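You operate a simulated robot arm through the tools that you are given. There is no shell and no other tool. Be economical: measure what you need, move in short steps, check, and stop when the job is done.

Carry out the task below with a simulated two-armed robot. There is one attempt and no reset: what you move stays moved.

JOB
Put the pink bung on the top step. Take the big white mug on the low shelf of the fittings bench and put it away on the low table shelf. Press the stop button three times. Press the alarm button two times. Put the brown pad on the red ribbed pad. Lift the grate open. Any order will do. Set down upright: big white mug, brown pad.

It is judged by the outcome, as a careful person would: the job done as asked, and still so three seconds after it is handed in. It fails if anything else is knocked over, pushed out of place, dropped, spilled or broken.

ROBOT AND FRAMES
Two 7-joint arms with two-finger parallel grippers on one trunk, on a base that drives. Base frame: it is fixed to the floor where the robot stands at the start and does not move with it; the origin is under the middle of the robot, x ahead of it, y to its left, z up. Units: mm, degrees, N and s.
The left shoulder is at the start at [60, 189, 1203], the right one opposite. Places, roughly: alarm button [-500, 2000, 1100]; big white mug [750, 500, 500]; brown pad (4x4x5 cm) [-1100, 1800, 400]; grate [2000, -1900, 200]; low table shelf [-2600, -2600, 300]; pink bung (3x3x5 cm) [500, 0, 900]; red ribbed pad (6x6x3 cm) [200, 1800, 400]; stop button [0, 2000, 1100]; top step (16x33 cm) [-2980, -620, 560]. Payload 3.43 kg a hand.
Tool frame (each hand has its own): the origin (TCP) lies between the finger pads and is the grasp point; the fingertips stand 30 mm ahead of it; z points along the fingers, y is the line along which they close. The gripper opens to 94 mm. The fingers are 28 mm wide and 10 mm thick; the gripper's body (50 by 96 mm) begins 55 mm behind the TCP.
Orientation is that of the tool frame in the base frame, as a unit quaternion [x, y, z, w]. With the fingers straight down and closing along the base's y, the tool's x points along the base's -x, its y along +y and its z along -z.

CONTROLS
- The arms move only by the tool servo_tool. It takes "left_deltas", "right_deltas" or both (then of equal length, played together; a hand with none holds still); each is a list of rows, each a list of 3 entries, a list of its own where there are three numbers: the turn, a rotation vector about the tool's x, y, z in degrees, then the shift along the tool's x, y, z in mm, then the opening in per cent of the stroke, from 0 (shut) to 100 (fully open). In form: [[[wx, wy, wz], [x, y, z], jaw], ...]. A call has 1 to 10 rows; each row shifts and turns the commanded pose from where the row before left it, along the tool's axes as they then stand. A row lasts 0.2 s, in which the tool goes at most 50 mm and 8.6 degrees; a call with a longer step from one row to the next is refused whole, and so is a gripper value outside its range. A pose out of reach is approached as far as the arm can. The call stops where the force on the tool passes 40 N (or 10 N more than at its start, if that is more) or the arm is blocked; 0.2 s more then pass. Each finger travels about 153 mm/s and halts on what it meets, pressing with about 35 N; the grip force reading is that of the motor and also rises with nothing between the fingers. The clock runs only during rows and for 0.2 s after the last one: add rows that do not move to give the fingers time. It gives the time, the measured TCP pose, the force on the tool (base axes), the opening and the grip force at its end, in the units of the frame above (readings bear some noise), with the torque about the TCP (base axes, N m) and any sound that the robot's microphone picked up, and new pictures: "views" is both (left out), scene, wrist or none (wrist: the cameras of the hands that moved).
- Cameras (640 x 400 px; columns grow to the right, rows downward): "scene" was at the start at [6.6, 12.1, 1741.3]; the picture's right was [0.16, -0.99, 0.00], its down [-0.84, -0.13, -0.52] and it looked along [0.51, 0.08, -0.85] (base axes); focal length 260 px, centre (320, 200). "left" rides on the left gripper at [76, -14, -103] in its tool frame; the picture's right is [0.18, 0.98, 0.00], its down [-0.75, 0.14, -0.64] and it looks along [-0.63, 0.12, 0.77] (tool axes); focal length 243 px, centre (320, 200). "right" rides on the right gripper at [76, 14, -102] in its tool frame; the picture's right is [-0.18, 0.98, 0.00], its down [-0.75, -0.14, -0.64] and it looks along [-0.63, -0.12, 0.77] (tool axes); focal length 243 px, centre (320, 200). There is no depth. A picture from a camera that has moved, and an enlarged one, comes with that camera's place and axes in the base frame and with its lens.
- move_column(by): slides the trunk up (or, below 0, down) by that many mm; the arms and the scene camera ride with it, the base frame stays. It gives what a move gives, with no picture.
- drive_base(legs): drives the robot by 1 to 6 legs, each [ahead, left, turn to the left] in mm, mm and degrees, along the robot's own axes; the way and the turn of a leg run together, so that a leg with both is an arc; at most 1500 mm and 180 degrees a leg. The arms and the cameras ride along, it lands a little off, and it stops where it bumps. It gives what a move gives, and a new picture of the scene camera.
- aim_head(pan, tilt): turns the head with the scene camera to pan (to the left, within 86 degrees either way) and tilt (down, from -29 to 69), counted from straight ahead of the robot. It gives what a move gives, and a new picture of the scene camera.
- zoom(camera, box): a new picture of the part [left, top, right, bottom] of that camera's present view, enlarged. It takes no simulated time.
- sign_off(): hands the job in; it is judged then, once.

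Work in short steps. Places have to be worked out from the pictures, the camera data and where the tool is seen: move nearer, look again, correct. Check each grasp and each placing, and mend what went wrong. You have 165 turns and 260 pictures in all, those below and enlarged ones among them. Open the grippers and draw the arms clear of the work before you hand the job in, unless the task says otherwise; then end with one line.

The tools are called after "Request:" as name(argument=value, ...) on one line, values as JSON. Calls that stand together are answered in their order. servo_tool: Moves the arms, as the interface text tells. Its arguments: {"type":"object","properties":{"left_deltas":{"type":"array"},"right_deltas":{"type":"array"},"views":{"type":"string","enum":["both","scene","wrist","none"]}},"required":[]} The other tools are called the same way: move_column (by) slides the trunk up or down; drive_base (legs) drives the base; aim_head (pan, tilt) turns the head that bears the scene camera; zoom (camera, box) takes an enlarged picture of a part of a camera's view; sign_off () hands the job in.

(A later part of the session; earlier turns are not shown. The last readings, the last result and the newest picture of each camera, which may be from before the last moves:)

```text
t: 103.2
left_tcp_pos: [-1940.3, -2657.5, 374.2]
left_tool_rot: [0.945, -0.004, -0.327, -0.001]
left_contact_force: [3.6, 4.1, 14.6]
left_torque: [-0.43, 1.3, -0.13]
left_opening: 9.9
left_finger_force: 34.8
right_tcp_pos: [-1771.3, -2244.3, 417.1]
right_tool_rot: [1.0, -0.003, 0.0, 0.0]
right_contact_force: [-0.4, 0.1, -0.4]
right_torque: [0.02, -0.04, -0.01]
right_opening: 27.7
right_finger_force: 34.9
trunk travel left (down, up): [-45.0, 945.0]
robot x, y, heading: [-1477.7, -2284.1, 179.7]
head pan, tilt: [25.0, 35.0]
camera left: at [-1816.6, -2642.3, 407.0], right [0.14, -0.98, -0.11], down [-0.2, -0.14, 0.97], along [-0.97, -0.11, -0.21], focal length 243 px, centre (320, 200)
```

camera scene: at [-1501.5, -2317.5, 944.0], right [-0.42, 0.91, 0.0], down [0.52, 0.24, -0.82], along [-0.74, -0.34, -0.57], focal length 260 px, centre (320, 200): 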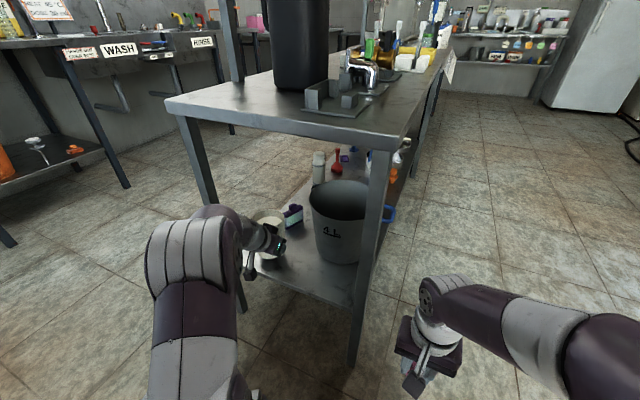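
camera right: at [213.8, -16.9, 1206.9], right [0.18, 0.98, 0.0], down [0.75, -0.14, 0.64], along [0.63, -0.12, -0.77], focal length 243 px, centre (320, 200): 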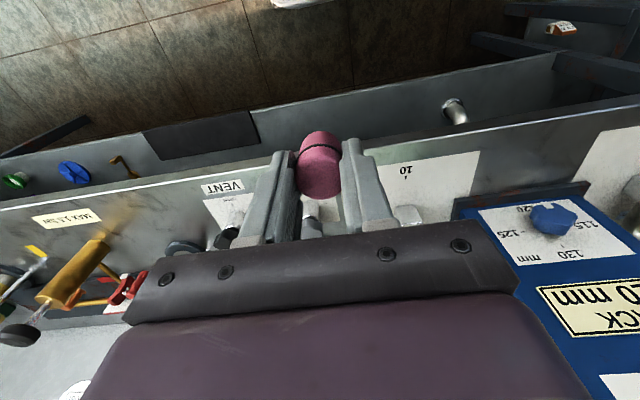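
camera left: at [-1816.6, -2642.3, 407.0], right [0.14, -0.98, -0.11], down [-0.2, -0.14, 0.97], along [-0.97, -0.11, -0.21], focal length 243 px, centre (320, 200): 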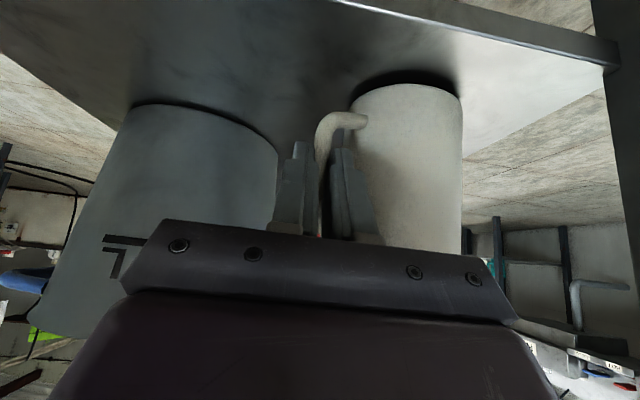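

It touched with slight excess; ease up 2 mm and open the jaws gradually.

Request:
servo_tool(left_deltas=[[[0, 0, 0], [-1.2, 0, -1.6], 0], [[0, 0, 0], [0, 0, 0], 8], [[0, 0, 0], [0, 0, 0], 14], [[0, 0, 0], [0, 0, 0], 20], [[0, 0, 0], [0, 0, 0], 25], [[0, 0, 0], [0, 0, 0], 25]], views="wrist")

Request:
zoom(camera="left", box=[220, 60, 460, 260])

```text
t: 104.6
left_tcp_pos: [-1939.5, -2656.9, 373.2]
left_tool_rot: [0.946, -0.004, -0.324, -0.003]
left_contact_force: [0.0, -0.1, -1.0]
left_torque: [0.01, -0.03, 0.02]
left_opening: 23.6
left_finger_force: 0.0
right_tcp_pos: [-1774.4, -2246.6, 417.1]
right_tool_rot: [1.0, -0.003, 0.002, 0.0]
right_contact_force: [-0.2, 0.1, -0.8]
right_torque: [-0.01, -0.01, 0.0]
right_opening: 27.8
right_finger_force: 34.3
trunk travel left (down, up): [-45.0, 945.0]
robot x, y, heading: [-1480.0, -2283.9, 179.5]
head pan, tilt: [25.0, 35.0]
camera left: at [-1816.3, -2642.1, 406.7], right [0.14, -0.98, -0.12], down [-0.2, -0.14, 0.97], along [-0.97, -0.11, -0.22], focal length 243 px, centre (320, 200)
```

left: 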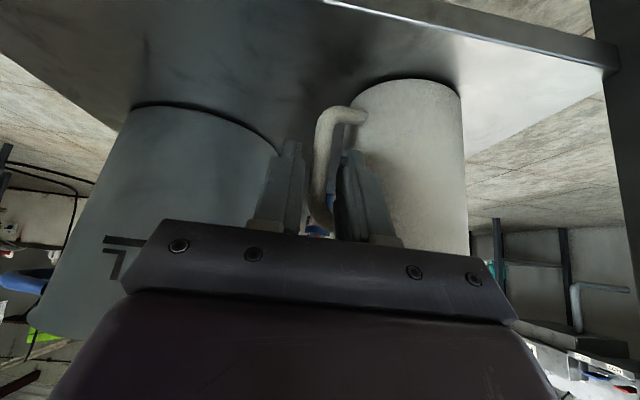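

```text
2.00 times, centred on (340, 160) of left
camera zoom: at [-1816.3, -2642.1, 406.7], right [0.14, -0.98, -0.12], down [-0.2, -0.14, 0.97], along [-0.97, -0.11, -0.22], focal length 485 px, centre (280, 280)
```

zoom: 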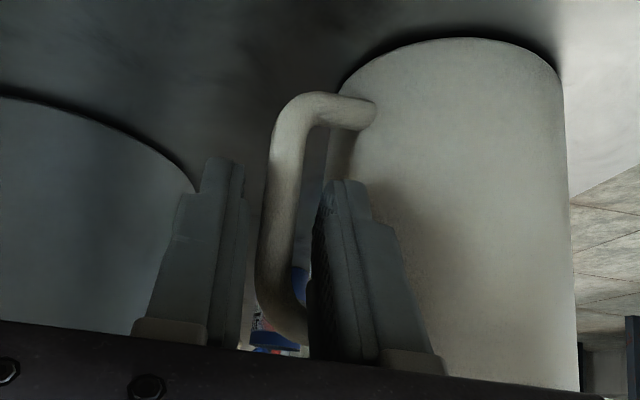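

Released and standing. Withdraw the hand straight back 60 mm and check.

Request:
servo_tool(left_deltas=[[[0, 0, 0], [11.8, 0, -9.2], 25], [[0, 0, 0], [15.8, 0, -12.3], 25], [[0, 0, 0], [19.7, 0, -15.4], 25], [[0, 0, 0], [0, 0, 0], 25]], views="wrist")

```text
t: 105.6
left_tcp_pos: [-1878.4, -2656.9, 372.0]
left_tool_rot: [0.946, -0.004, -0.324, -0.003]
left_contact_force: [-0.3, -0.7, 0.0]
left_torque: [-0.03, -0.01, -0.01]
left_opening: 23.5
left_finger_force: 0.2
right_tcp_pos: [-1773.5, -2245.4, 417.0]
right_tool_rot: [1.0, -0.003, 0.001, 0.0]
right_contact_force: [-0.2, 0.5, -0.6]
right_torque: [0.01, 0.0, 0.0]
right_opening: 27.7
right_finger_force: 34.6
trunk travel left (down, up): [-45.0, 945.0]
robot x, y, heading: [-1479.9, -2281.1, 179.5]
head pan, tilt: [25.0, 35.0]
camera left: at [-1754.8, -2643.0, 405.8], right [0.14, -0.98, -0.12], down [-0.2, -0.14, 0.97], along [-0.97, -0.11, -0.22], focal length 243 px, centre (320, 200)
```

left: 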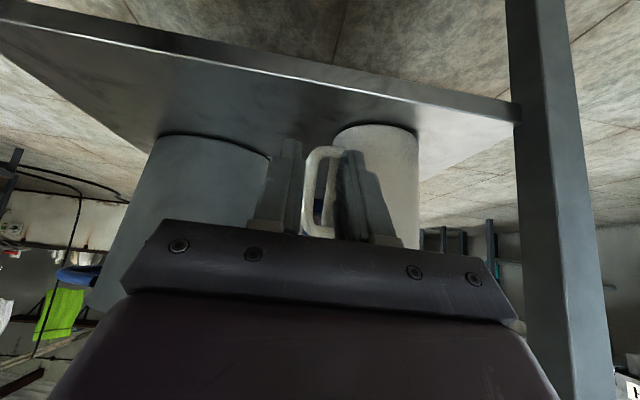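

The mug stands upright on the low shelf. Back away, raise the trunk and head toward the steps.

Request:
drive_base(legs=[[-250, 0, 0], [0, -450, 0]])

Request:
move_column(by=400)

Request:
aim_head(pan=-25, tilt=25)

```text
t: 109.7
left_tcp_pos: [-1659.3, -2208.3, 371.4]
left_tool_rot: [0.945, -0.053, -0.323, -0.019]
left_contact_force: [1.4, 0.1, -0.2]
left_torque: [0.06, 0.04, -0.04]
left_opening: 23.6
left_finger_force: 0.2
right_tcp_pos: [-1509.9, -1810.4, 416.9]
right_tool_rot: [0.998, -0.056, 0.003, 0.001]
right_contact_force: [-0.1, -1.5, -0.4]
right_torque: [0.08, 0.0, 0.0]
right_opening: 27.7
right_finger_force: 34.9
trunk travel left (down, up): [-45.0, 945.0]
robot x, y, heading: [-1223.2, -1876.5, 173.6]
head pan, tilt: [25.0, 35.0]
camera scene: at [-1248.2, -1909.2, 944.2], right [-0.32, 0.95, 0.0], down [0.54, 0.18, -0.82], along [-0.78, -0.26, -0.57], focal length 260 px, centre (320, 200)
```

scene: 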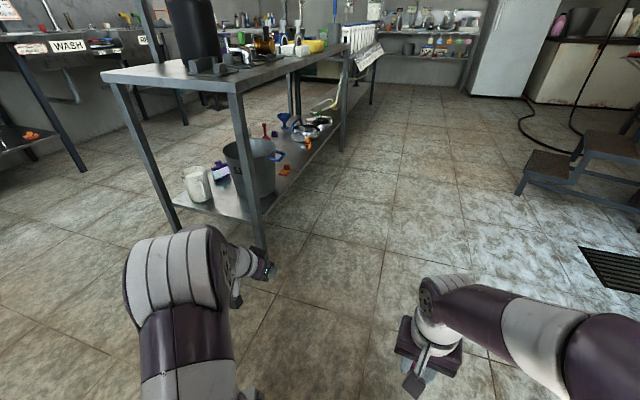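

```text
t: 113.5
left_tcp_pos: [-1658.2, -2206.9, 772.1]
left_tool_rot: [0.944, -0.054, -0.324, -0.02]
left_contact_force: [-0.2, 0.3, -0.1]
left_torque: [-0.02, 0.02, -0.01]
left_opening: 23.7
left_finger_force: 0.0
right_tcp_pos: [-1510.6, -1809.6, 816.5]
right_tool_rot: [0.998, -0.056, 0.002, 0.0]
right_contact_force: [-0.1, 0.5, -0.7]
right_torque: [0.02, 0.05, 0.0]
right_opening: 27.9
right_finger_force: 34.7
trunk travel left (down, up): [-445.0, 545.0]
robot x, y, heading: [-1223.4, -1874.3, 173.3]
head pan, tilt: [25.0, 35.0]
```

```text
t: 114.7
left_tcp_pos: [-1658.3, -2206.7, 772.2]
left_tool_rot: [0.945, -0.054, -0.323, -0.02]
left_contact_force: [0.2, 1.0, 0.8]
left_torque: [-0.01, -0.04, 0.0]
left_opening: 23.6
left_finger_force: 0.0
right_tcp_pos: [-1509.9, -1809.1, 817.8]
right_tool_rot: [0.998, -0.056, 0.002, -0.001]
right_contact_force: [0.6, 0.3, -0.5]
right_torque: [0.0, -0.01, 0.0]
right_opening: 27.8
right_finger_force: 35.4
trunk travel left (down, up): [-445.0, 545.0]
robot x, y, heading: [-1224.3, -1875.6, 173.4]
head pan, tilt: [-25.0, 25.0]
camera scene: at [-1242.5, -1833.0, 1359.8], right [0.52, 0.85, 0.0], down [0.36, -0.22, -0.91], along [-0.77, 0.47, -0.42], focal length 260 px, centre (320, 200)
```

scene: 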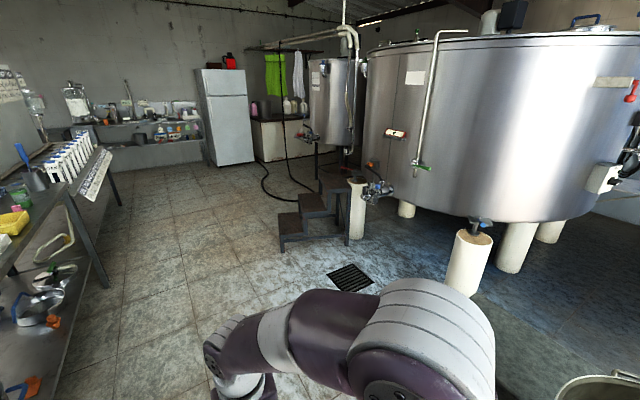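

Heading slipped to 173°; I check what may be touching on the right.

Request:
aim_head(pan=-80, tilt=50)

```text
t: 116.0
left_tcp_pos: [-1657.7, -2206.4, 771.7]
left_tool_rot: [0.944, -0.054, -0.324, -0.02]
left_contact_force: [0.3, -0.2, 0.0]
left_torque: [-0.01, 0.0, 0.02]
left_opening: 23.6
left_finger_force: 0.0
right_tcp_pos: [-1510.4, -1807.5, 815.8]
right_tool_rot: [0.998, -0.057, 0.001, 0.001]
right_contact_force: [0.6, 0.5, -0.3]
right_torque: [0.01, -0.01, 0.0]
right_opening: 27.8
right_finger_force: 35.0
trunk travel left (down, up): [-445.0, 545.0]
robot x, y, heading: [-1222.9, -1876.1, 173.6]
head pan, tilt: [-80.0, 50.0]
camera scene: at [-1168.7, -1804.2, 1322.4], right [1.0, 0.06, 0.0], down [0.05, -0.76, -0.64], along [-0.04, 0.64, -0.77], focal length 260 px, centre (320, 200)
```

scene: 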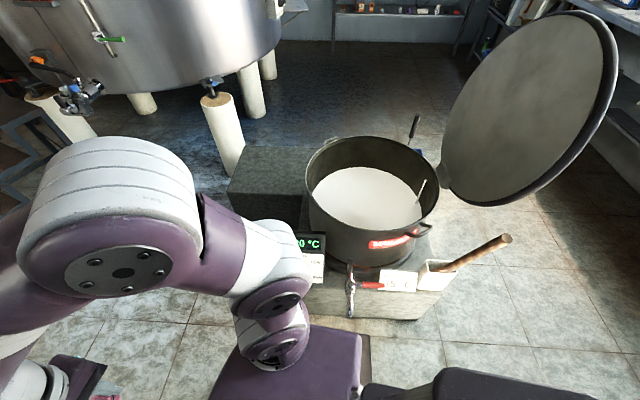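

The block's front is about y −1430, clear of us now. Straighten and take a diagonal toward the steps.

Request:
drive_base(legs=[[0, 0, 6.4], [300, 0, 0], [650, -450, 0]])

Request:
aim_head(pan=-30, tilt=40)

```text
t: 122.4
left_tcp_pos: [-2562.6, -1794.8, 773.0]
left_tool_rot: [0.946, -0.007, -0.324, -0.004]
left_contact_force: [-0.6, -0.7, -0.3]
left_torque: [0.0, 0.03, 0.01]
left_opening: 23.5
left_finger_force: 0.0
right_tcp_pos: [-2454.4, -1383.5, 815.9]
right_tool_rot: [1.0, -0.005, 0.001, 0.0]
right_contact_force: [0.3, -0.6, -0.3]
right_torque: [-0.02, -0.01, 0.01]
right_opening: 27.8
right_finger_force: 34.5
trunk travel left (down, up): [-445.0, 545.0]
robot x, y, heading: [-2163.3, -1420.9, 179.4]
head pan, tilt: [-80.0, 50.0]
camera scene: at [-2115.8, -1344.2, 1322.3], right [0.99, 0.16, 0.0], down [0.12, -0.76, -0.64], along [-0.1, 0.63, -0.77], focal length 260 px, centre (320, 200)
```

scene: 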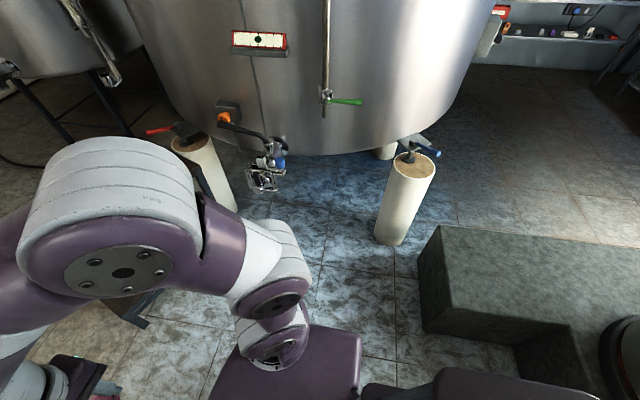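

```text
t: 123.6
left_tcp_pos: [-2563.7, -1795.3, 771.2]
left_tool_rot: [0.946, -0.006, -0.324, -0.004]
left_contact_force: [-0.4, 0.3, 0.1]
left_torque: [0.0, 0.0, 0.0]
left_opening: 23.2
left_finger_force: 0.1
right_tcp_pos: [-2454.1, -1384.0, 817.1]
right_tool_rot: [1.0, -0.005, 0.002, 0.0]
right_contact_force: [0.6, -0.1, -0.2]
right_torque: [0.02, 0.01, 0.01]
right_opening: 27.9
right_finger_force: 35.1
trunk travel left (down, up): [-445.0, 545.0]
robot x, y, heading: [-2161.2, -1419.8, 179.4]
head pan, tilt: [-30.0, 40.0]
camera scene: at [-2176.0, -1376.9, 1336.5], right [0.51, 0.86, 0.0], down [0.55, -0.33, -0.77], along [-0.66, 0.39, -0.64], focal length 260 px, centre (320, 200)
```

scene: 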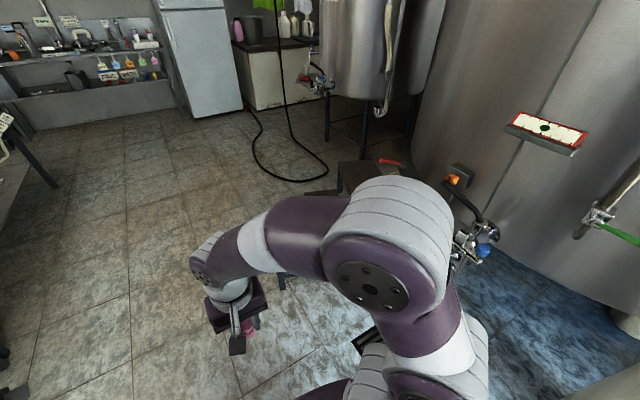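

Top step seen near (−3030, −600), with the tank just behind. I'll approach diagonally from the +x side of the stairs. First step closer and look with higher trunk.

Request:
move_column(by=150)

Request:
drive_base(legs=[[250, -200, 0], [0, 0, -20]])

Request:
aim_head(pan=0, tilt=45)

```text
t: 125.3
left_tcp_pos: [-2562.7, -1794.9, 920.6]
left_tool_rot: [0.946, -0.006, -0.324, -0.002]
left_contact_force: [-0.9, 0.0, 0.2]
left_torque: [-0.01, 0.02, -0.04]
left_opening: 23.5
left_finger_force: 0.1
right_tcp_pos: [-2455.3, -1384.4, 966.1]
right_tool_rot: [1.0, -0.007, 0.001, 0.0]
right_contact_force: [0.3, 0.3, 0.1]
right_torque: [0.03, -0.01, 0.04]
right_opening: 28.0
right_finger_force: 34.8
trunk travel left (down, up): [-595.0, 395.0]
robot x, y, heading: [-2162.9, -1421.2, 179.3]
head pan, tilt: [-30.0, 40.0]
```

```text
t: 128.6
left_tcp_pos: [-2914.2, -1425.8, 922.6]
left_tool_rot: [0.93, -0.175, -0.318, -0.061]
left_contact_force: [1.0, 0.2, -0.1]
left_torque: [0.01, 0.0, 0.03]
left_opening: 23.1
left_finger_force: 0.2
right_tcp_pos: [-2669.5, -1079.3, 966.7]
right_tool_rot: [0.983, -0.183, 0.002, 0.0]
right_contact_force: [0.1, 0.3, -0.9]
right_torque: [0.03, 0.01, -0.02]
right_opening: 27.6
right_finger_force: 35.5
trunk travel left (down, up): [-595.0, 395.0]
robot x, y, heading: [-2412.9, -1217.2, 159.0]
head pan, tilt: [-30.0, 40.0]
camera scene: at [-2406.9, -1170.3, 1486.5], right [0.78, 0.63, 0.0], down [0.4, -0.5, -0.77], along [-0.48, 0.6, -0.64], focal length 260 px, centre (320, 200)
```

scene: 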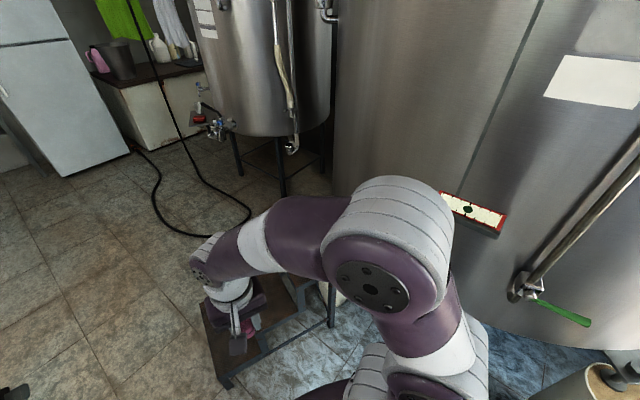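

```text
t: 129.5
left_tcp_pos: [-2914.9, -1426.6, 922.8]
left_tool_rot: [0.93, -0.175, -0.317, -0.061]
left_contact_force: [0.4, -1.1, 1.0]
left_torque: [0.02, 0.01, 0.0]
left_opening: 23.6
left_finger_force: 0.2
right_tcp_pos: [-2670.5, -1079.6, 966.2]
right_tool_rot: [0.983, -0.184, 0.002, 0.001]
right_contact_force: [0.0, 1.1, 0.4]
right_torque: [-0.01, 0.01, -0.03]
right_opening: 27.5
right_finger_force: 35.1
trunk travel left (down, up): [-595.0, 395.0]
robot x, y, heading: [-2410.7, -1218.6, 158.8]
head pan, tilt: [0.0, 45.0]
camera scene: at [-2429.4, -1207.2, 1479.3], right [0.36, 0.93, 0.0], down [0.66, -0.26, -0.71], along [-0.66, 0.26, -0.71], focal length 260 px, centre (320, 200)
```

scene: 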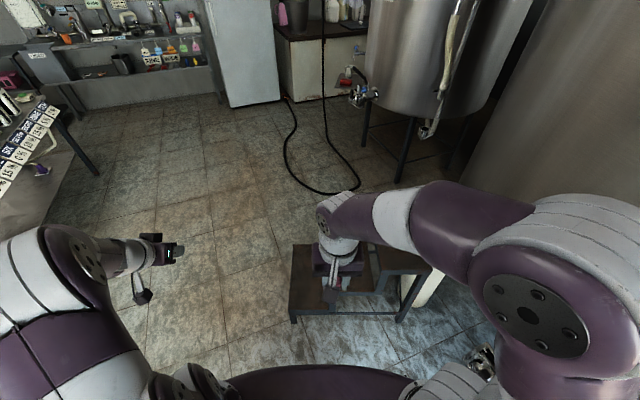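

Get the right wrist view of the steps.

Request:
zoom(camera="right", box=[0, 0, 640, 400])

```text
1.00 times, centred on (320, 200) of right (not enlarged: the box is as wide or as high as the picture)
camera zoom: at [-2604.4, -1119.6, 1069.3], right [-0.53, -0.85, 0.0], down [-0.65, 0.4, 0.64], along [-0.54, 0.34, -0.77], focal length 243 px, centre (320, 200)
```

zoom: 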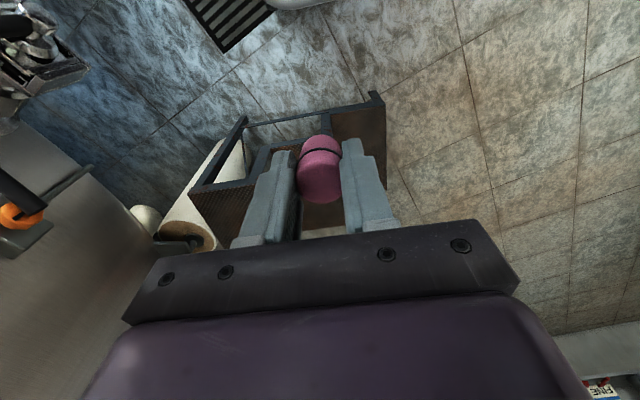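

The stairs run along (0.32, 0.95); the top step centre is ≈ (−2965, −630). I move 200 ahead and 100 right, which puts the near half of the top step ~450 ahead and 250 right.

Request:
drive_base(legs=[[190, -100, 0]])

Request:
zoom(camera="right", box=[0, 0, 640, 400])

```text
t: 131.2
left_tcp_pos: [-3054.2, -1261.0, 922.0]
left_tool_rot: [0.929, -0.175, -0.32, -0.062]
left_contact_force: [-0.7, 0.4, -0.7]
left_torque: [-0.01, 0.01, 0.0]
left_opening: 23.6
left_finger_force: 0.1
right_tcp_pos: [-2810.0, -915.0, 968.4]
right_tool_rot: [0.983, -0.184, 0.001, 0.001]
right_contact_force: [-0.1, 0.3, -0.9]
right_torque: [0.04, 0.03, -0.04]
right_opening: 27.6
right_finger_force: 35.2
trunk travel left (down, up): [-595.0, 395.0]
robot x, y, heading: [-2552.7, -1046.9, 158.5]
head pan, tilt: [0.0, 45.0]
camera scene: at [-2568.3, -1044.9, 1479.7], right [0.36, 0.93, 0.0], down [0.66, -0.26, -0.71], along [-0.66, 0.26, -0.71], focal length 260 px, centre (320, 200)
```

scene: 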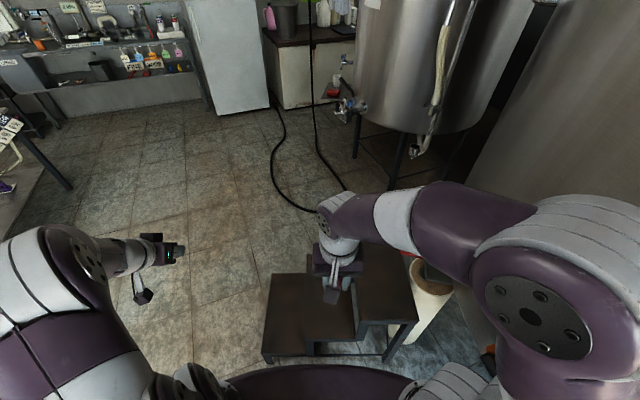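

```text
1.00 times, centred on (320, 200) of right (not enlarged: the box is as wide or as high as the picture)
camera zoom: at [-2742.7, -955.3, 1070.4], right [-0.53, -0.85, 0.0], down [-0.65, 0.4, 0.64], along [-0.54, 0.34, -0.77], focal length 243 px, centre (320, 200)
```

zoom: 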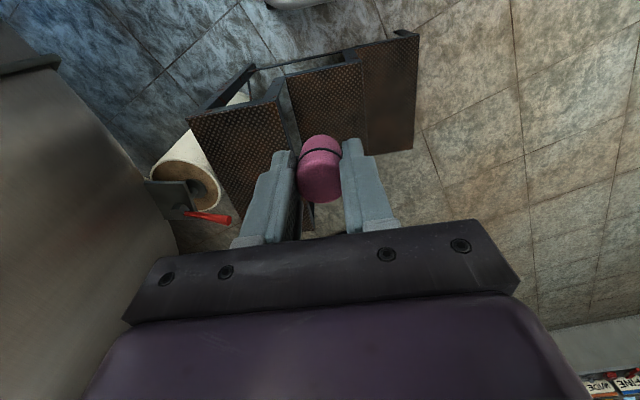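

Now the three steps are clear; aim point on the top step ≈ (−2885, −650), z ≈ 560. Move the right hand ahead 165 and right 110 first, watching the elbow's clearance to the tank.

Request:
servo_tool(right_deltas=[[[0, 0, 0], [-41, -27, 0], 10], [[0, 0, 0], [-41, -27, 0], 10], [[0, 0, 0], [-41, -27, 0], 10], [[0, 0, 0], [-41, -27, 0], 10], [[0, 0, 0], [0, 0, 0], 10]])

```text
t: 132.4
left_tcp_pos: [-3055.8, -1259.8, 923.6]
left_tool_rot: [0.93, -0.174, -0.318, -0.061]
left_contact_force: [-0.7, 0.1, 0.2]
left_torque: [0.0, 0.01, 0.0]
left_opening: 23.7
left_finger_force: 0.1
right_tcp_pos: [-2925.1, -753.4, 966.9]
right_tool_rot: [0.983, -0.185, 0.001, 0.0]
right_contact_force: [0.4, 0.4, -0.6]
right_torque: [0.01, 0.04, 0.02]
right_opening: 27.6
right_finger_force: 34.8
trunk travel left (down, up): [-595.0, 395.0]
robot x, y, heading: [-2549.8, -1052.8, 158.4]
head pan, tilt: [0.0, 45.0]
camera scene: at [-2572.0, -1042.5, 1479.6], right [0.36, 0.93, 0.0], down [0.66, -0.26, -0.71], along [-0.66, 0.26, -0.71], focal length 260 px, centre (320, 200)
camera right: at [-2859.1, -794.0, 1068.3], right [-0.53, -0.85, 0.0], down [-0.65, 0.41, 0.64], along [-0.54, 0.34, -0.77], focal length 243 px, centre (320, 200)
```

scene: 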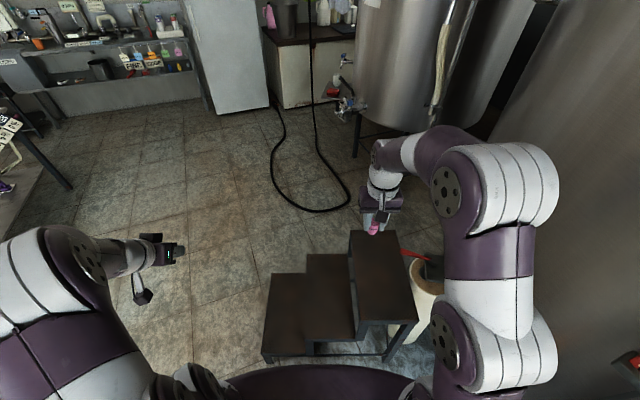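
right: 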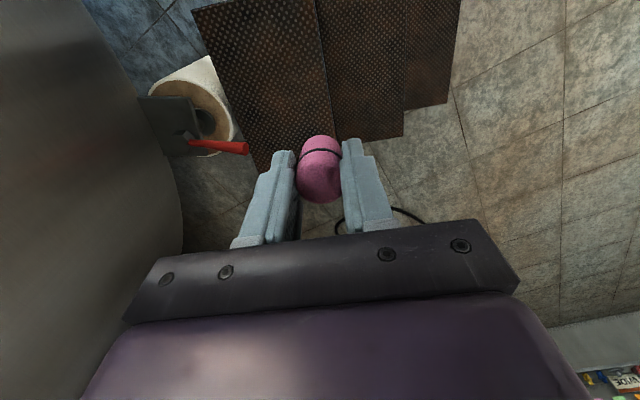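

Top step centre confirmed (−2958, −635); a red valve handle overhangs at (−2960, −575, 684). I target (−2885, −675), shift right, then start lowering with the arm.

Request:
servo_tool(right_deltas=[[[0, 0, 0], [4, -44, 0], 10], [[0, 0, 0], [5, -43, 0], 10], [[0, 0, 0], [0, 0, 45], 10], [[0, 0, 0], [0, 0, 45], 10], [[0, 0, 0], [0, 0, 45], 10], [[0, 0, 0], [0, 0, 45], 10], [[0, 0, 0], [0, 0, 0], 10]])

```text
t: 134.0
left_tcp_pos: [-3055.3, -1259.5, 921.9]
left_tool_rot: [0.93, -0.175, -0.318, -0.062]
left_contact_force: [0.6, 0.3, 0.3]
left_torque: [0.0, 0.01, -0.01]
left_opening: 23.5
left_finger_force: 0.0
right_tcp_pos: [-2884.0, -675.7, 786.0]
right_tool_rot: [0.983, -0.185, 0.002, 0.001]
right_contact_force: [0.4, 0.0, -0.8]
right_torque: [-0.02, 0.0, -0.03]
right_opening: 27.7
right_finger_force: 35.2
trunk travel left (down, up): [-595.0, 395.0]
robot x, y, heading: [-2547.0, -1047.6, 158.9]
head pan, tilt: [0.0, 45.0]
camera scene: at [-2572.7, -1042.1, 1479.6], right [0.36, 0.93, 0.0], down [0.66, -0.26, -0.71], along [-0.66, 0.26, -0.71], focal length 260 px, centre (320, 200)
camera right: at [-2818.3, -716.2, 888.1], right [-0.53, -0.85, 0.0], down [-0.65, 0.41, 0.64], along [-0.54, 0.34, -0.77], focal length 243 px, centre (320, 200)
```

scene: 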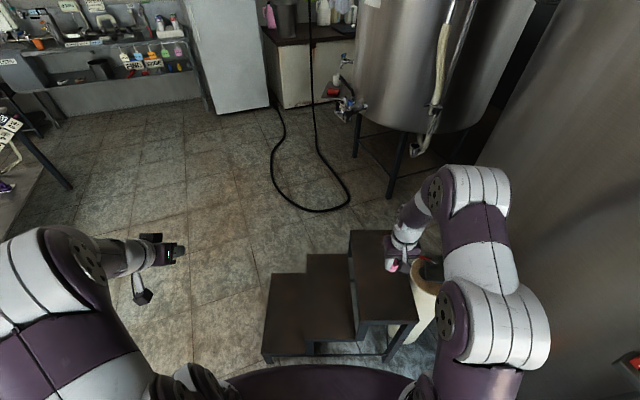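
right: 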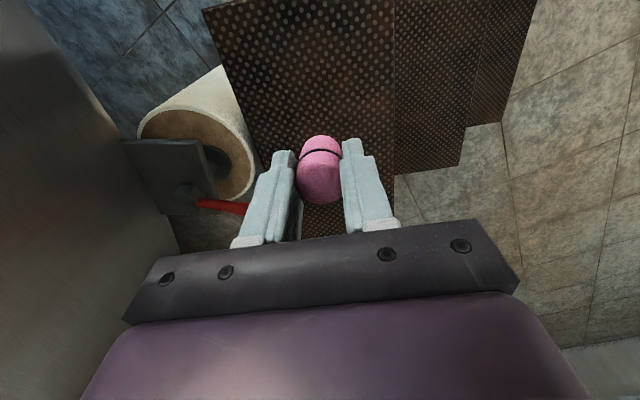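

Clear of the handle (it's ~107 mm ahead of the hand axis). Descend 165 mm more.

Request:
servo_tool(right_deltas=[[[0, 0, 0], [0, 0, 42], 10], [[0, 0, 0], [0, 0, 42], 10], [[0, 0, 0], [0, 0, 42], 10], [[0, 0, 0], [0, 0, 39], 10], [[0, 0, 0], [0, 0, 0], 10]])

```text
t: 135.2
left_tcp_pos: [-3055.5, -1259.3, 922.4]
left_tool_rot: [0.929, -0.176, -0.318, -0.062]
left_contact_force: [0.6, -0.4, -0.6]
left_torque: [-0.03, 0.02, -0.01]
left_opening: 23.7
left_finger_force: 0.1
right_tcp_pos: [-2882.5, -676.6, 623.7]
right_tool_rot: [0.983, -0.185, 0.002, 0.0]
right_contact_force: [0.3, -0.8, -0.3]
right_torque: [0.01, -0.01, 0.01]
right_opening: 27.7
right_finger_force: 35.1
trunk travel left (down, up): [-595.0, 395.0]
robot x, y, heading: [-2549.7, -1052.3, 158.9]
head pan, tilt: [0.0, 45.0]
camera scene: at [-2572.9, -1041.9, 1479.6], right [0.36, 0.93, 0.0], down [0.66, -0.26, -0.71], along [-0.66, 0.26, -0.71], focal length 260 px, centre (320, 200)
camera right: at [-2818.3, -716.3, 725.6], right [-0.53, -0.85, 0.0], down [-0.65, 0.41, 0.64], along [-0.54, 0.34, -0.77], focal length 243 px, centre (320, 200)
```

scene: 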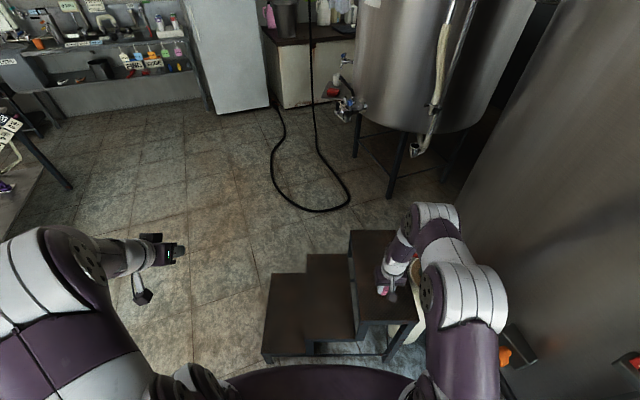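
right: 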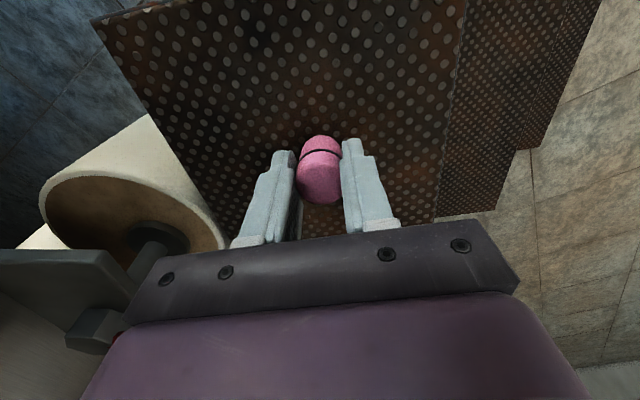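

Near the surface. Lower in small steps until contact.

Request:
servo_tool(right_deltas=[[[0, 0, 0], [0, 0, 8], 10], [[0, 0, 0], [0, 0, 8], 10], [[0, 0, 0], [0, 0, 4], 10], [[0, 0, 0], [0, 0, 4], 10], [[0, 0, 0], [0, 0, 4], 10], [[0, 0, 0], [0, 0, 4], 10], [[0, 0, 0], [0, 0, 0], 10]], views="wrist")

```text
t: 135.9
left_tcp_pos: [-3051.4, -1261.9, 924.6]
left_tool_rot: [0.929, -0.175, -0.32, -0.063]
left_contact_force: [-0.6, 0.3, 0.4]
left_torque: [-0.03, -0.02, -0.01]
left_opening: 23.5
left_finger_force: 0.1
right_tcp_pos: [-2884.4, -675.8, 609.6]
right_tool_rot: [0.983, -0.185, -0.004, -0.001]
right_contact_force: [8.0, -12.6, 40.6]
right_torque: [-0.62, -0.56, 0.03]
right_opening: 27.8
right_finger_force: 34.4
trunk travel left (down, up): [-595.0, 395.0]
robot x, y, heading: [-2548.1, -1052.1, 158.6]
head pan, tilt: [0.0, 45.0]
stopped in row 3 (right hand): the force on the tool passed its limit at 50 N (the readings are from after the stop); the commanded pose is now the measured one
camera right: at [-2818.0, -716.1, 711.8], right [-0.53, -0.85, 0.0], down [-0.65, 0.4, 0.65], along [-0.55, 0.34, -0.76], focal length 243 px, centre (320, 200)
```

right: 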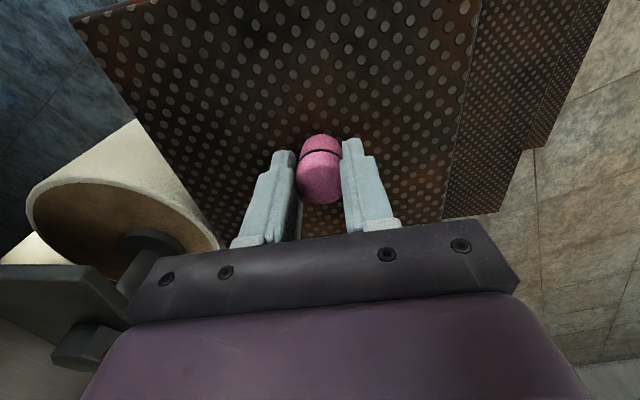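

Bung touched the step (TCP 609). Ease up slightly and open.

Request:
servo_tool(right_deltas=[[[0, 0, 0], [0, 0, -1], 20], [[0, 0, 0], [0, 0, 0], 30], [[0, 0, 0], [0, 0, 0], 36], [[0, 0, 0], [0, 0, 0], 45], [[0, 0, 0], [0, 0, 0], 50], [[0, 0, 0], [0, 0, 0], 50]], views="wrist")

```text
t: 137.3
left_tcp_pos: [-3055.3, -1259.4, 922.5]
left_tool_rot: [0.929, -0.176, -0.318, -0.062]
left_contact_force: [-0.8, 0.5, -0.9]
left_torque: [0.0, 0.02, 0.02]
left_opening: 23.4
left_finger_force: 0.1
right_tcp_pos: [-2884.9, -672.4, 607.5]
right_tool_rot: [0.983, -0.184, -0.002, -0.001]
right_contact_force: [0.0, -0.2, 0.4]
right_torque: [-0.04, -0.01, 0.0]
right_opening: 47.2
right_finger_force: 0.0
trunk travel left (down, up): [-595.0, 395.0]
robot x, y, heading: [-2547.6, -1049.4, 158.7]
head pan, tilt: [0.0, 45.0]
camera right: at [-2818.7, -714.1, 709.2], right [-0.53, -0.85, 0.0], down [-0.65, 0.4, 0.65], along [-0.55, 0.34, -0.76], focal length 243 px, centre (320, 200)
```

right: 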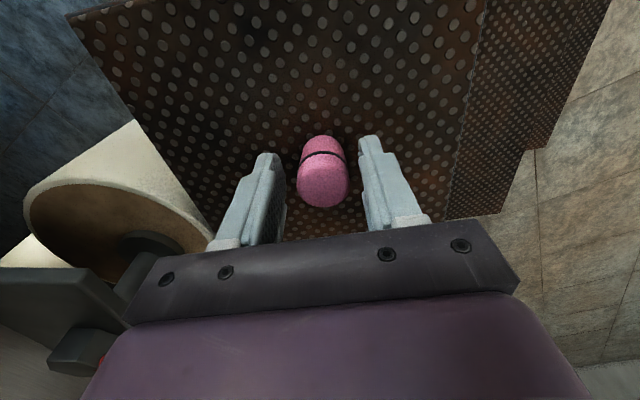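

Bung stands free. Withdraw straight up, then bring the arm back in.

Request:
servo_tool(right_deltas=[[[0, 0, 0], [0, 0, -30], 50], [[0, 0, 0], [0, 0, -45], 50], [[0, 0, 0], [0, 0, -45], 50], [[0, 0, 0], [0, 0, -45], 50], [[0, 0, 0], [0, 0, -45], 50], [[0, 0, 0], [0, 0, -45], 50], [[0, 0, 0], [0, 0, -45], 50], [[0, 0, 0], [0, 0, -45], 50], [[0, 0, 0], [0, 0, 0], 50]], views="wrist")

Request:
zoom(camera="scene", box=[250, 200, 450, 370])

Request:
servo_tool(right_deltas=[[[0, 0, 0], [30, 38, 0], 50], [[0, 0, 0], [30, 38, 0], 50], [[0, 0, 0], [30, 38, 0], 50], [[0, 0, 0], [30, 38, 0], 50], [[0, 0, 0], [30, 38, 0], 50], [[0, 0, 0], [0, 0, 0], 50]], views="none")

```text
t: 139.3
left_tcp_pos: [-3057.0, -1259.4, 921.9]
left_tool_rot: [0.93, -0.174, -0.318, -0.06]
left_contact_force: [-0.9, -0.3, -0.1]
left_torque: [0.01, 0.01, -0.03]
left_opening: 23.5
left_finger_force: 0.0
right_tcp_pos: [-2884.4, -674.3, 949.9]
right_tool_rot: [0.983, -0.185, -0.003, 0.0]
right_contact_force: [-0.1, -0.2, 0.7]
right_torque: [0.0, 0.0, -0.04]
right_opening: 47.1
right_finger_force: 0.0
trunk travel left (down, up): [-595.0, 395.0]
robot x, y, heading: [-2546.4, -1053.8, 158.5]
head pan, tilt: [0.0, 45.0]
camera right: at [-2818.0, -715.1, 1052.5], right [-0.53, -0.85, 0.0], down [-0.65, 0.4, 0.65], along [-0.55, 0.34, -0.76], focal length 243 px, centre (320, 200)
```

right: 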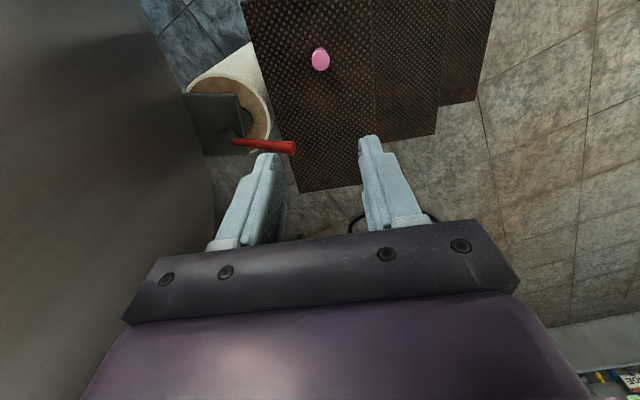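

```text
2.35 times, centred on (350, 285) of scene
camera zoom: at [-2573.3, -1041.1, 1479.5], right [0.36, 0.93, 0.0], down [0.66, -0.26, -0.71], along [-0.66, 0.26, -0.71], focal length 613 px, centre (249, 0)
```

zoom: 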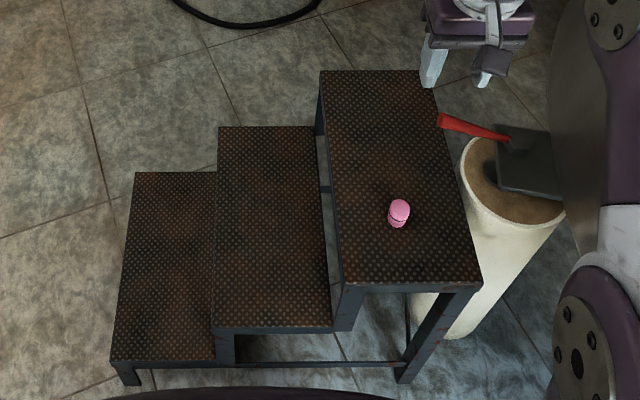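

```text
t: 140.7
left_tcp_pos: [-3056.0, -1258.2, 923.7]
left_tool_rot: [0.929, -0.176, -0.318, -0.062]
left_contact_force: [-0.4, 0.8, 0.0]
left_torque: [-0.02, 0.03, -0.01]
left_opening: 23.8
left_finger_force: 0.1
right_tcp_pos: [-2812.6, -904.0, 952.9]
right_tool_rot: [0.983, -0.186, -0.003, 0.0]
right_contact_force: [-0.9, 0.0, -0.5]
right_torque: [-0.02, -0.01, 0.04]
right_opening: 47.0
right_finger_force: 0.1
trunk travel left (down, up): [-595.0, 395.0]
robot x, y, heading: [-2547.4, -1052.3, 158.7]
head pan, tilt: [0.0, 45.0]
```

The bung stands on the top step. Now tuck the left arm and retreat the way I came.

Request:
servo_tool(left_deltas=[[[0, 0, 0], [23.6, -22, -18.5], 10], [[0, 0, 0], [23.6, -22, -18.5], 5], [[0, 0, 0], [23.6, -22, -18.5], 0], [[0, 0, 0], [23.6, -22, -18.5], 0], [[0, 0, 0], [0, 0, 0], 0]], views="none")

Request:
drive_base(legs=[[-190, 100, 0], [0, 0, 21], [-250, 200, 0], [-650, 500, 0], [-300, 0, 0]])

```text
t: 141.9
left_tcp_pos: [-2921.9, -1228.6, 917.9]
left_tool_rot: [0.93, -0.175, -0.317, -0.061]
left_contact_force: [0.3, -0.3, 0.7]
left_torque: [-0.03, 0.03, -0.02]
left_opening: 0.0
left_finger_force: 32.8
left hand out of reach, approached as far as the arm can: row 4
right_tcp_pos: [-2813.1, -904.6, 953.0]
right_tool_rot: [0.983, -0.183, -0.003, -0.001]
right_contact_force: [0.4, -0.2, 0.5]
right_torque: [0.04, 0.0, -0.01]
right_opening: 47.0
right_finger_force: 0.0
trunk travel left (down, up): [-595.0, 395.0]
robot x, y, heading: [-2549.7, -1050.1, 158.5]
head pan, tilt: [0.0, 45.0]
```

```text
t: 152.1
left_tcp_pos: [-1491.3, -2224.8, 918.5]
left_tool_rot: [0.946, -0.004, -0.325, -0.002]
left_contact_force: [0.4, 0.2, 0.4]
left_torque: [0.0, 0.03, 0.01]
left_opening: 0.0
left_finger_force: 33.1
right_tcp_pos: [-1502.5, -1884.1, 952.5]
right_tool_rot: [1.0, -0.004, -0.004, 0.0]
right_contact_force: [-0.3, -0.1, 0.3]
right_torque: [-0.01, 0.04, 0.0]
right_opening: 47.1
right_finger_force: 0.0
trunk travel left (down, up): [-595.0, 395.0]
robot x, y, heading: [-1208.9, -1925.4, 179.3]
head pan, tilt: [0.0, 45.0]
camera scene: at [-1227.3, -1926.6, 1479.3], right [0.01, 1.0, 0.0], down [0.71, -0.01, -0.71], along [-0.71, 0.01, -0.71], focal length 260 px, centre (320, 200)
```

scene: 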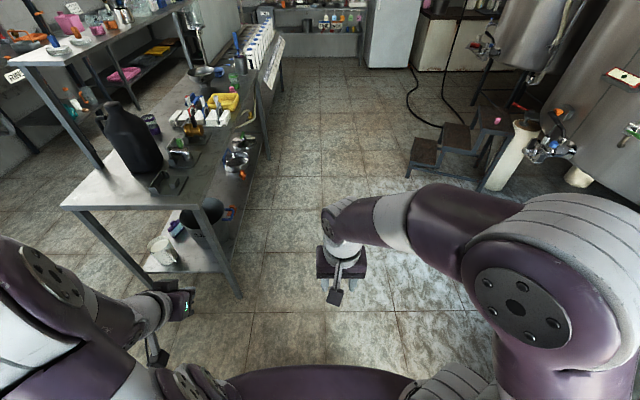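

Back another 750 mm and turn to face +x to find the grate.

Request:
drive_base(legs=[[-750, 0, 0], [0, 0, 140]])

Request:
aim_head(pan=20, tilt=15)

```text
t: 161.9
left_tcp_pos: [-55.5, -1883.5, 917.0]
left_tool_rot: [0.322, 0.889, -0.111, 0.305]
left_contact_force: [0.9, -0.3, 0.6]
left_torque: [0.04, -0.03, -0.01]
left_opening: 0.0
left_finger_force: 33.2
right_tcp_pos: [-261.7, -2155.6, 952.6]
right_tool_rot: [0.341, 0.94, -0.001, 0.003]
right_contact_force: [-0.2, 0.7, -1.1]
right_torque: [-0.01, 0.02, 0.0]
right_opening: 46.9
right_finger_force: 0.3
trunk travel left (down, up): [-595.0, 395.0]
robot x, y, heading: [-462.2, -1932.8, -40.1]
head pan, tilt: [0.0, 45.0]
camera scene: at [-450.0, -1945.6, 1479.2], right [-0.64, -0.77, 0.0], down [-0.54, 0.45, -0.71], along [0.54, -0.45, -0.71], focal length 260 px, centre (320, 200)
```

scene: 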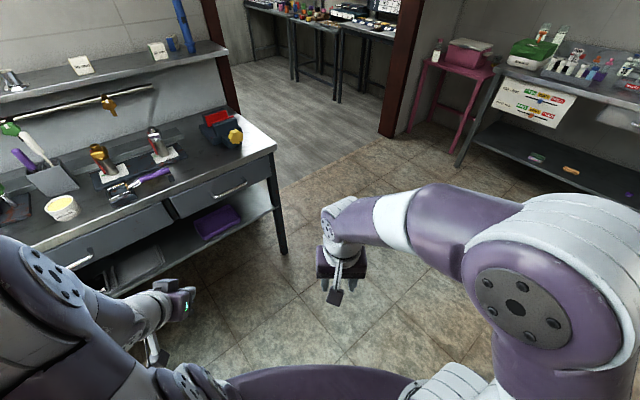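

```text
t: 162.9
left_tcp_pos: [-56.1, -1884.6, 917.8]
left_tool_rot: [0.323, 0.889, -0.111, 0.304]
left_contact_force: [0.1, -0.8, 0.6]
left_torque: [0.0, 0.02, -0.02]
left_opening: 0.0
left_finger_force: 33.0
right_tcp_pos: [-263.0, -2156.3, 952.9]
right_tool_rot: [0.342, 0.94, -0.001, 0.003]
right_contact_force: [-0.2, -0.2, -0.4]
right_torque: [0.01, -0.01, 0.0]
right_opening: 46.9
right_finger_force: 0.0
trunk travel left (down, up): [-595.0, 395.0]
robot x, y, heading: [-465.3, -1931.9, -39.9]
head pan, tilt: [20.0, 15.0]
camera scene: at [-424.5, -1925.3, 1526.0], right [-0.34, -0.94, 0.0], down [-0.24, 0.09, -0.97], along [0.91, -0.33, -0.26], focal length 260 px, centre (320, 200)
```

scene: 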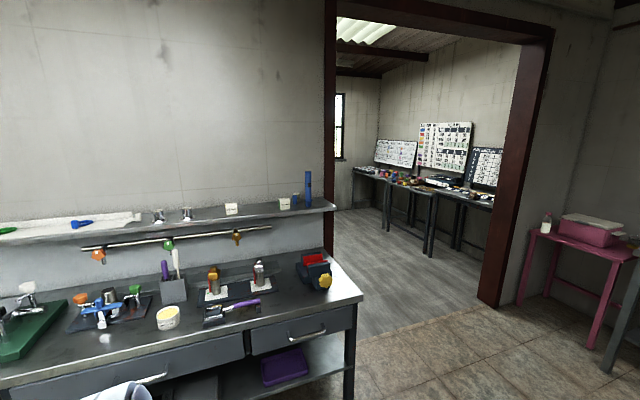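

The grate lies past a doorway (posts at x ≈ 970, y −2500…−4050). Go around the bench end and through the doorway.

Request:
drive_base(legs=[[811, -714, 0], [0, 0, 40], [1300, -150, 0]])

Request:
aim_head(pan=50, tilt=25)

```text
t: 176.4
left_tcp_pos: [1266.4, -2882.4, 918.5]
left_tool_rot: [0.006, 0.946, -0.003, 0.325]
left_contact_force: [0.0, -0.4, 0.6]
left_torque: [0.0, -0.01, 0.0]
left_opening: 0.0
left_finger_force: 32.6
right_tcp_pos: [1277.1, -3223.4, 952.4]
right_tool_rot: [0.006, 1.0, 0.001, 0.003]
right_contact_force: [0.2, 0.5, 0.7]
right_torque: [-0.03, -0.02, -0.01]
right_opening: 46.9
right_finger_force: 0.1
trunk travel left (down, up): [-595.0, 395.0]
robot x, y, heading: [985.0, -3179.4, -0.7]
head pan, tilt: [20.0, 15.0]
camera scene: at [1007.3, -3146.5, 1526.1], right [0.33, -0.94, 0.0], down [-0.24, -0.09, -0.97], along [0.91, 0.32, -0.26], focal length 260 px, centre (320, 200)
```

scene: 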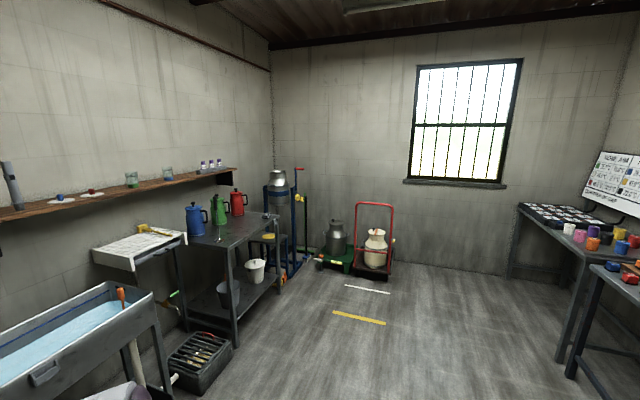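

```text
t: 177.4
left_tcp_pos: [1265.9, -2883.1, 918.2]
left_tool_rot: [0.005, 0.946, -0.002, 0.324]
left_contact_force: [-0.2, -0.1, -0.2]
left_torque: [0.02, -0.02, 0.04]
left_opening: 0.0
left_finger_force: 33.2
right_tcp_pos: [1277.0, -3223.6, 952.9]
right_tool_rot: [0.006, 1.0, -0.001, 0.003]
right_contact_force: [-0.8, 0.9, 0.5]
right_torque: [-0.02, -0.01, -0.03]
right_opening: 47.0
right_finger_force: 0.1
trunk travel left (down, up): [-595.0, 395.0]
robot x, y, heading: [978.2, -3180.3, -0.5]
head pan, tilt: [50.0, 25.0]
camera scene: at [979.1, -3107.5, 1509.9], right [0.76, -0.65, 0.0], down [-0.28, -0.32, -0.91], along [0.59, 0.69, -0.42], focal length 260 px, centre (320, 200)
```

scene: 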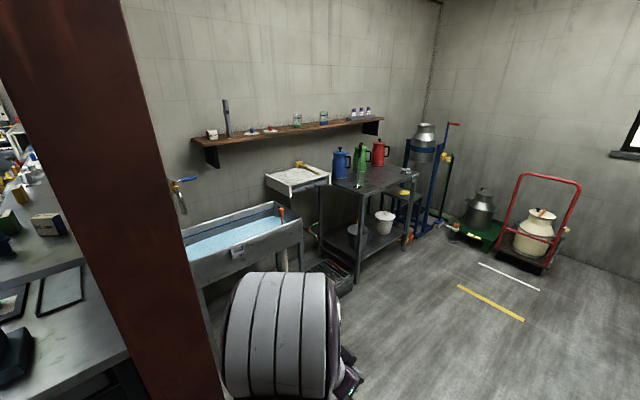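

The black box with slatted top at ≈ (2050, −2000) is the grate. Drive to face it from the −y side.

Request:
drive_base(legs=[[950, 250, 0], [0, 0, 90]])

Request:
aim_head(pan=0, tilt=50)

Request:
zoom(camera="scene", box=[220, 60, 480, 260])

```text
t: 186.3
left_tcp_pos: [1628.2, -2653.1, 918.4]
left_tool_rot: [-0.665, 0.672, 0.228, 0.231]
left_contact_force: [-0.4, 0.3, 0.4]
left_torque: [-0.01, 0.02, 0.03]
left_opening: 0.0
left_finger_force: 33.3
right_tcp_pos: [1969.3, -2640.3, 953.1]
right_tool_rot: [-0.704, 0.71, 0.003, 0.003]
right_contact_force: [-0.2, -0.8, 0.5]
right_torque: [-0.01, 0.01, -0.01]
right_opening: 46.6
right_finger_force: 0.0
trunk travel left (down, up): [-595.0, 395.0]
robot x, y, heading: [1929.1, -2939.4, 89.6]
head pan, tilt: [50.0, 25.0]
camera scene: at [1853.8, -2936.2, 1509.8], right [0.65, 0.76, 0.0], down [0.32, -0.27, -0.91], along [-0.69, 0.59, -0.42], focal length 260 px, centre (320, 200)
```

scene: 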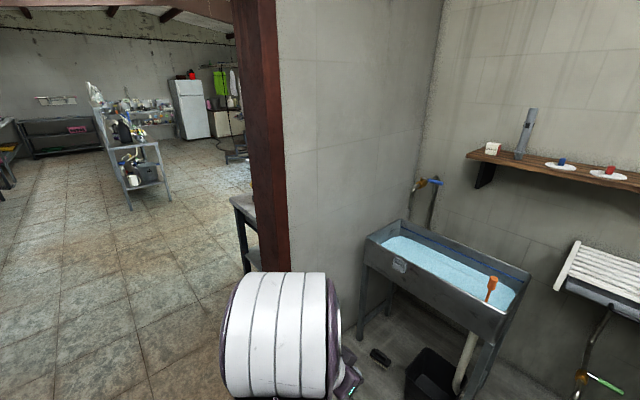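

```text
t: 187.4
left_tcp_pos: [1627.2, -2653.0, 917.7]
left_tool_rot: [-0.665, 0.672, 0.228, 0.232]
left_contact_force: [-0.7, -0.4, 0.2]
left_torque: [-0.01, 0.03, -0.01]
left_opening: 0.1
left_finger_force: 33.8
right_tcp_pos: [1969.8, -2641.0, 953.7]
right_tool_rot: [-0.704, 0.71, 0.002, 0.002]
right_contact_force: [0.2, 0.4, -0.5]
right_torque: [0.01, 0.0, 0.03]
right_opening: 47.0
right_finger_force: 0.0
trunk travel left (down, up): [-595.0, 395.0]
robot x, y, heading: [1927.1, -2938.6, 89.3]
head pan, tilt: [0.0, 50.0]
camera scene: at [1924.5, -2919.1, 1472.4], right [1.0, -0.01, 0.0], down [-0.01, -0.77, -0.64], along [0.01, 0.64, -0.77], focal length 260 px, centre (320, 200)
```

scene: 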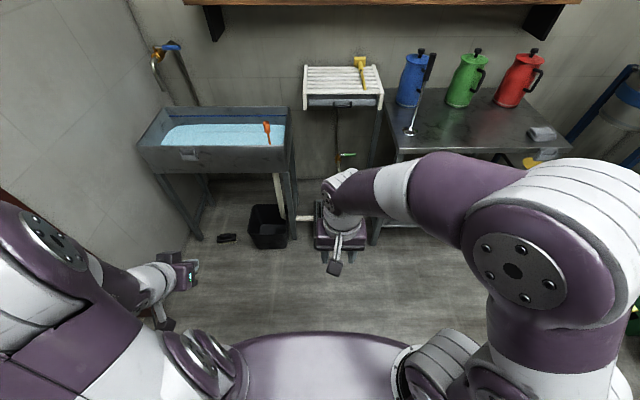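

```text
2.00 times, centred on (350, 160) of scene
camera zoom: at [1924.5, -2919.1, 1472.4], right [1.0, -0.01, 0.0], down [-0.01, -0.77, -0.64], along [0.01, 0.64, -0.77], focal length 521 px, centre (260, 280)
```

zoom: 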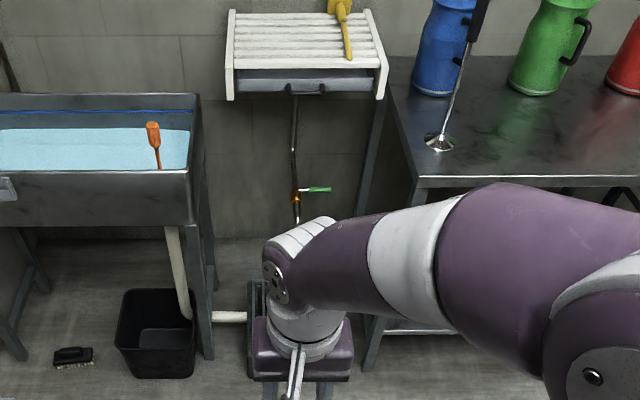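

The right hand hides the grate; use the right wrist camera.

Request:
zoom(camera="right", box=[0, 0, 640, 400])

Request:
zoom(camera="left", box=[0, 0, 640, 400])

```text
1.00 times, centred on (320, 200) of right (not enlarged: the box is as wide or as high as the picture)
camera zoom: at [1954.0, -2716.6, 1054.6], right [-0.98, 0.19, 0.0], down [0.15, 0.75, 0.65], along [0.12, 0.63, -0.76], focal length 243 px, centre (320, 200)
```

zoom: 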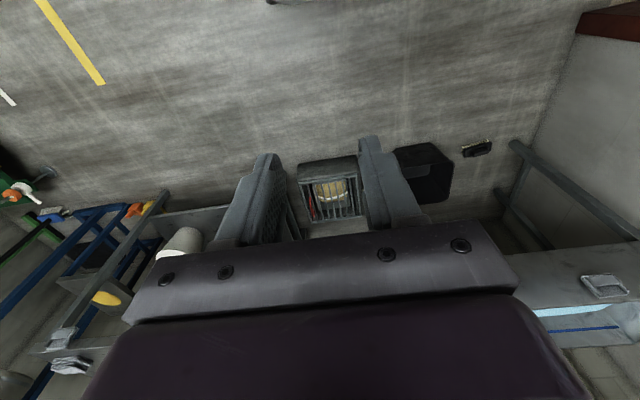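

```text
1.00 times, centred on (320, 200) of left (not enlarged: the box is as wide or as high as the picture)
camera zoom: at [1641.2, -2774.4, 951.6], right [-0.98, -0.14, -0.11], down [-0.14, 0.2, 0.97], along [-0.11, 0.97, -0.22], focal length 243 px, centre (320, 200)
```

zoom: 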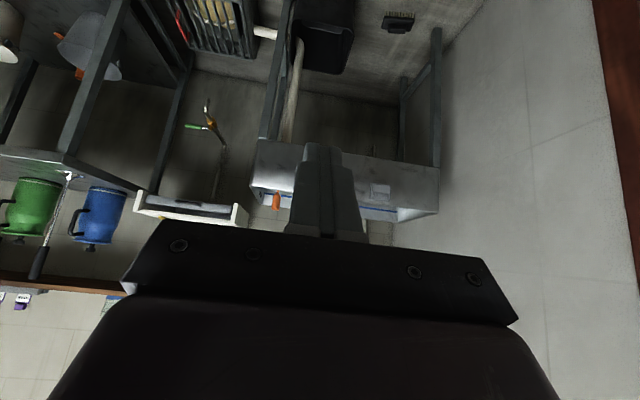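

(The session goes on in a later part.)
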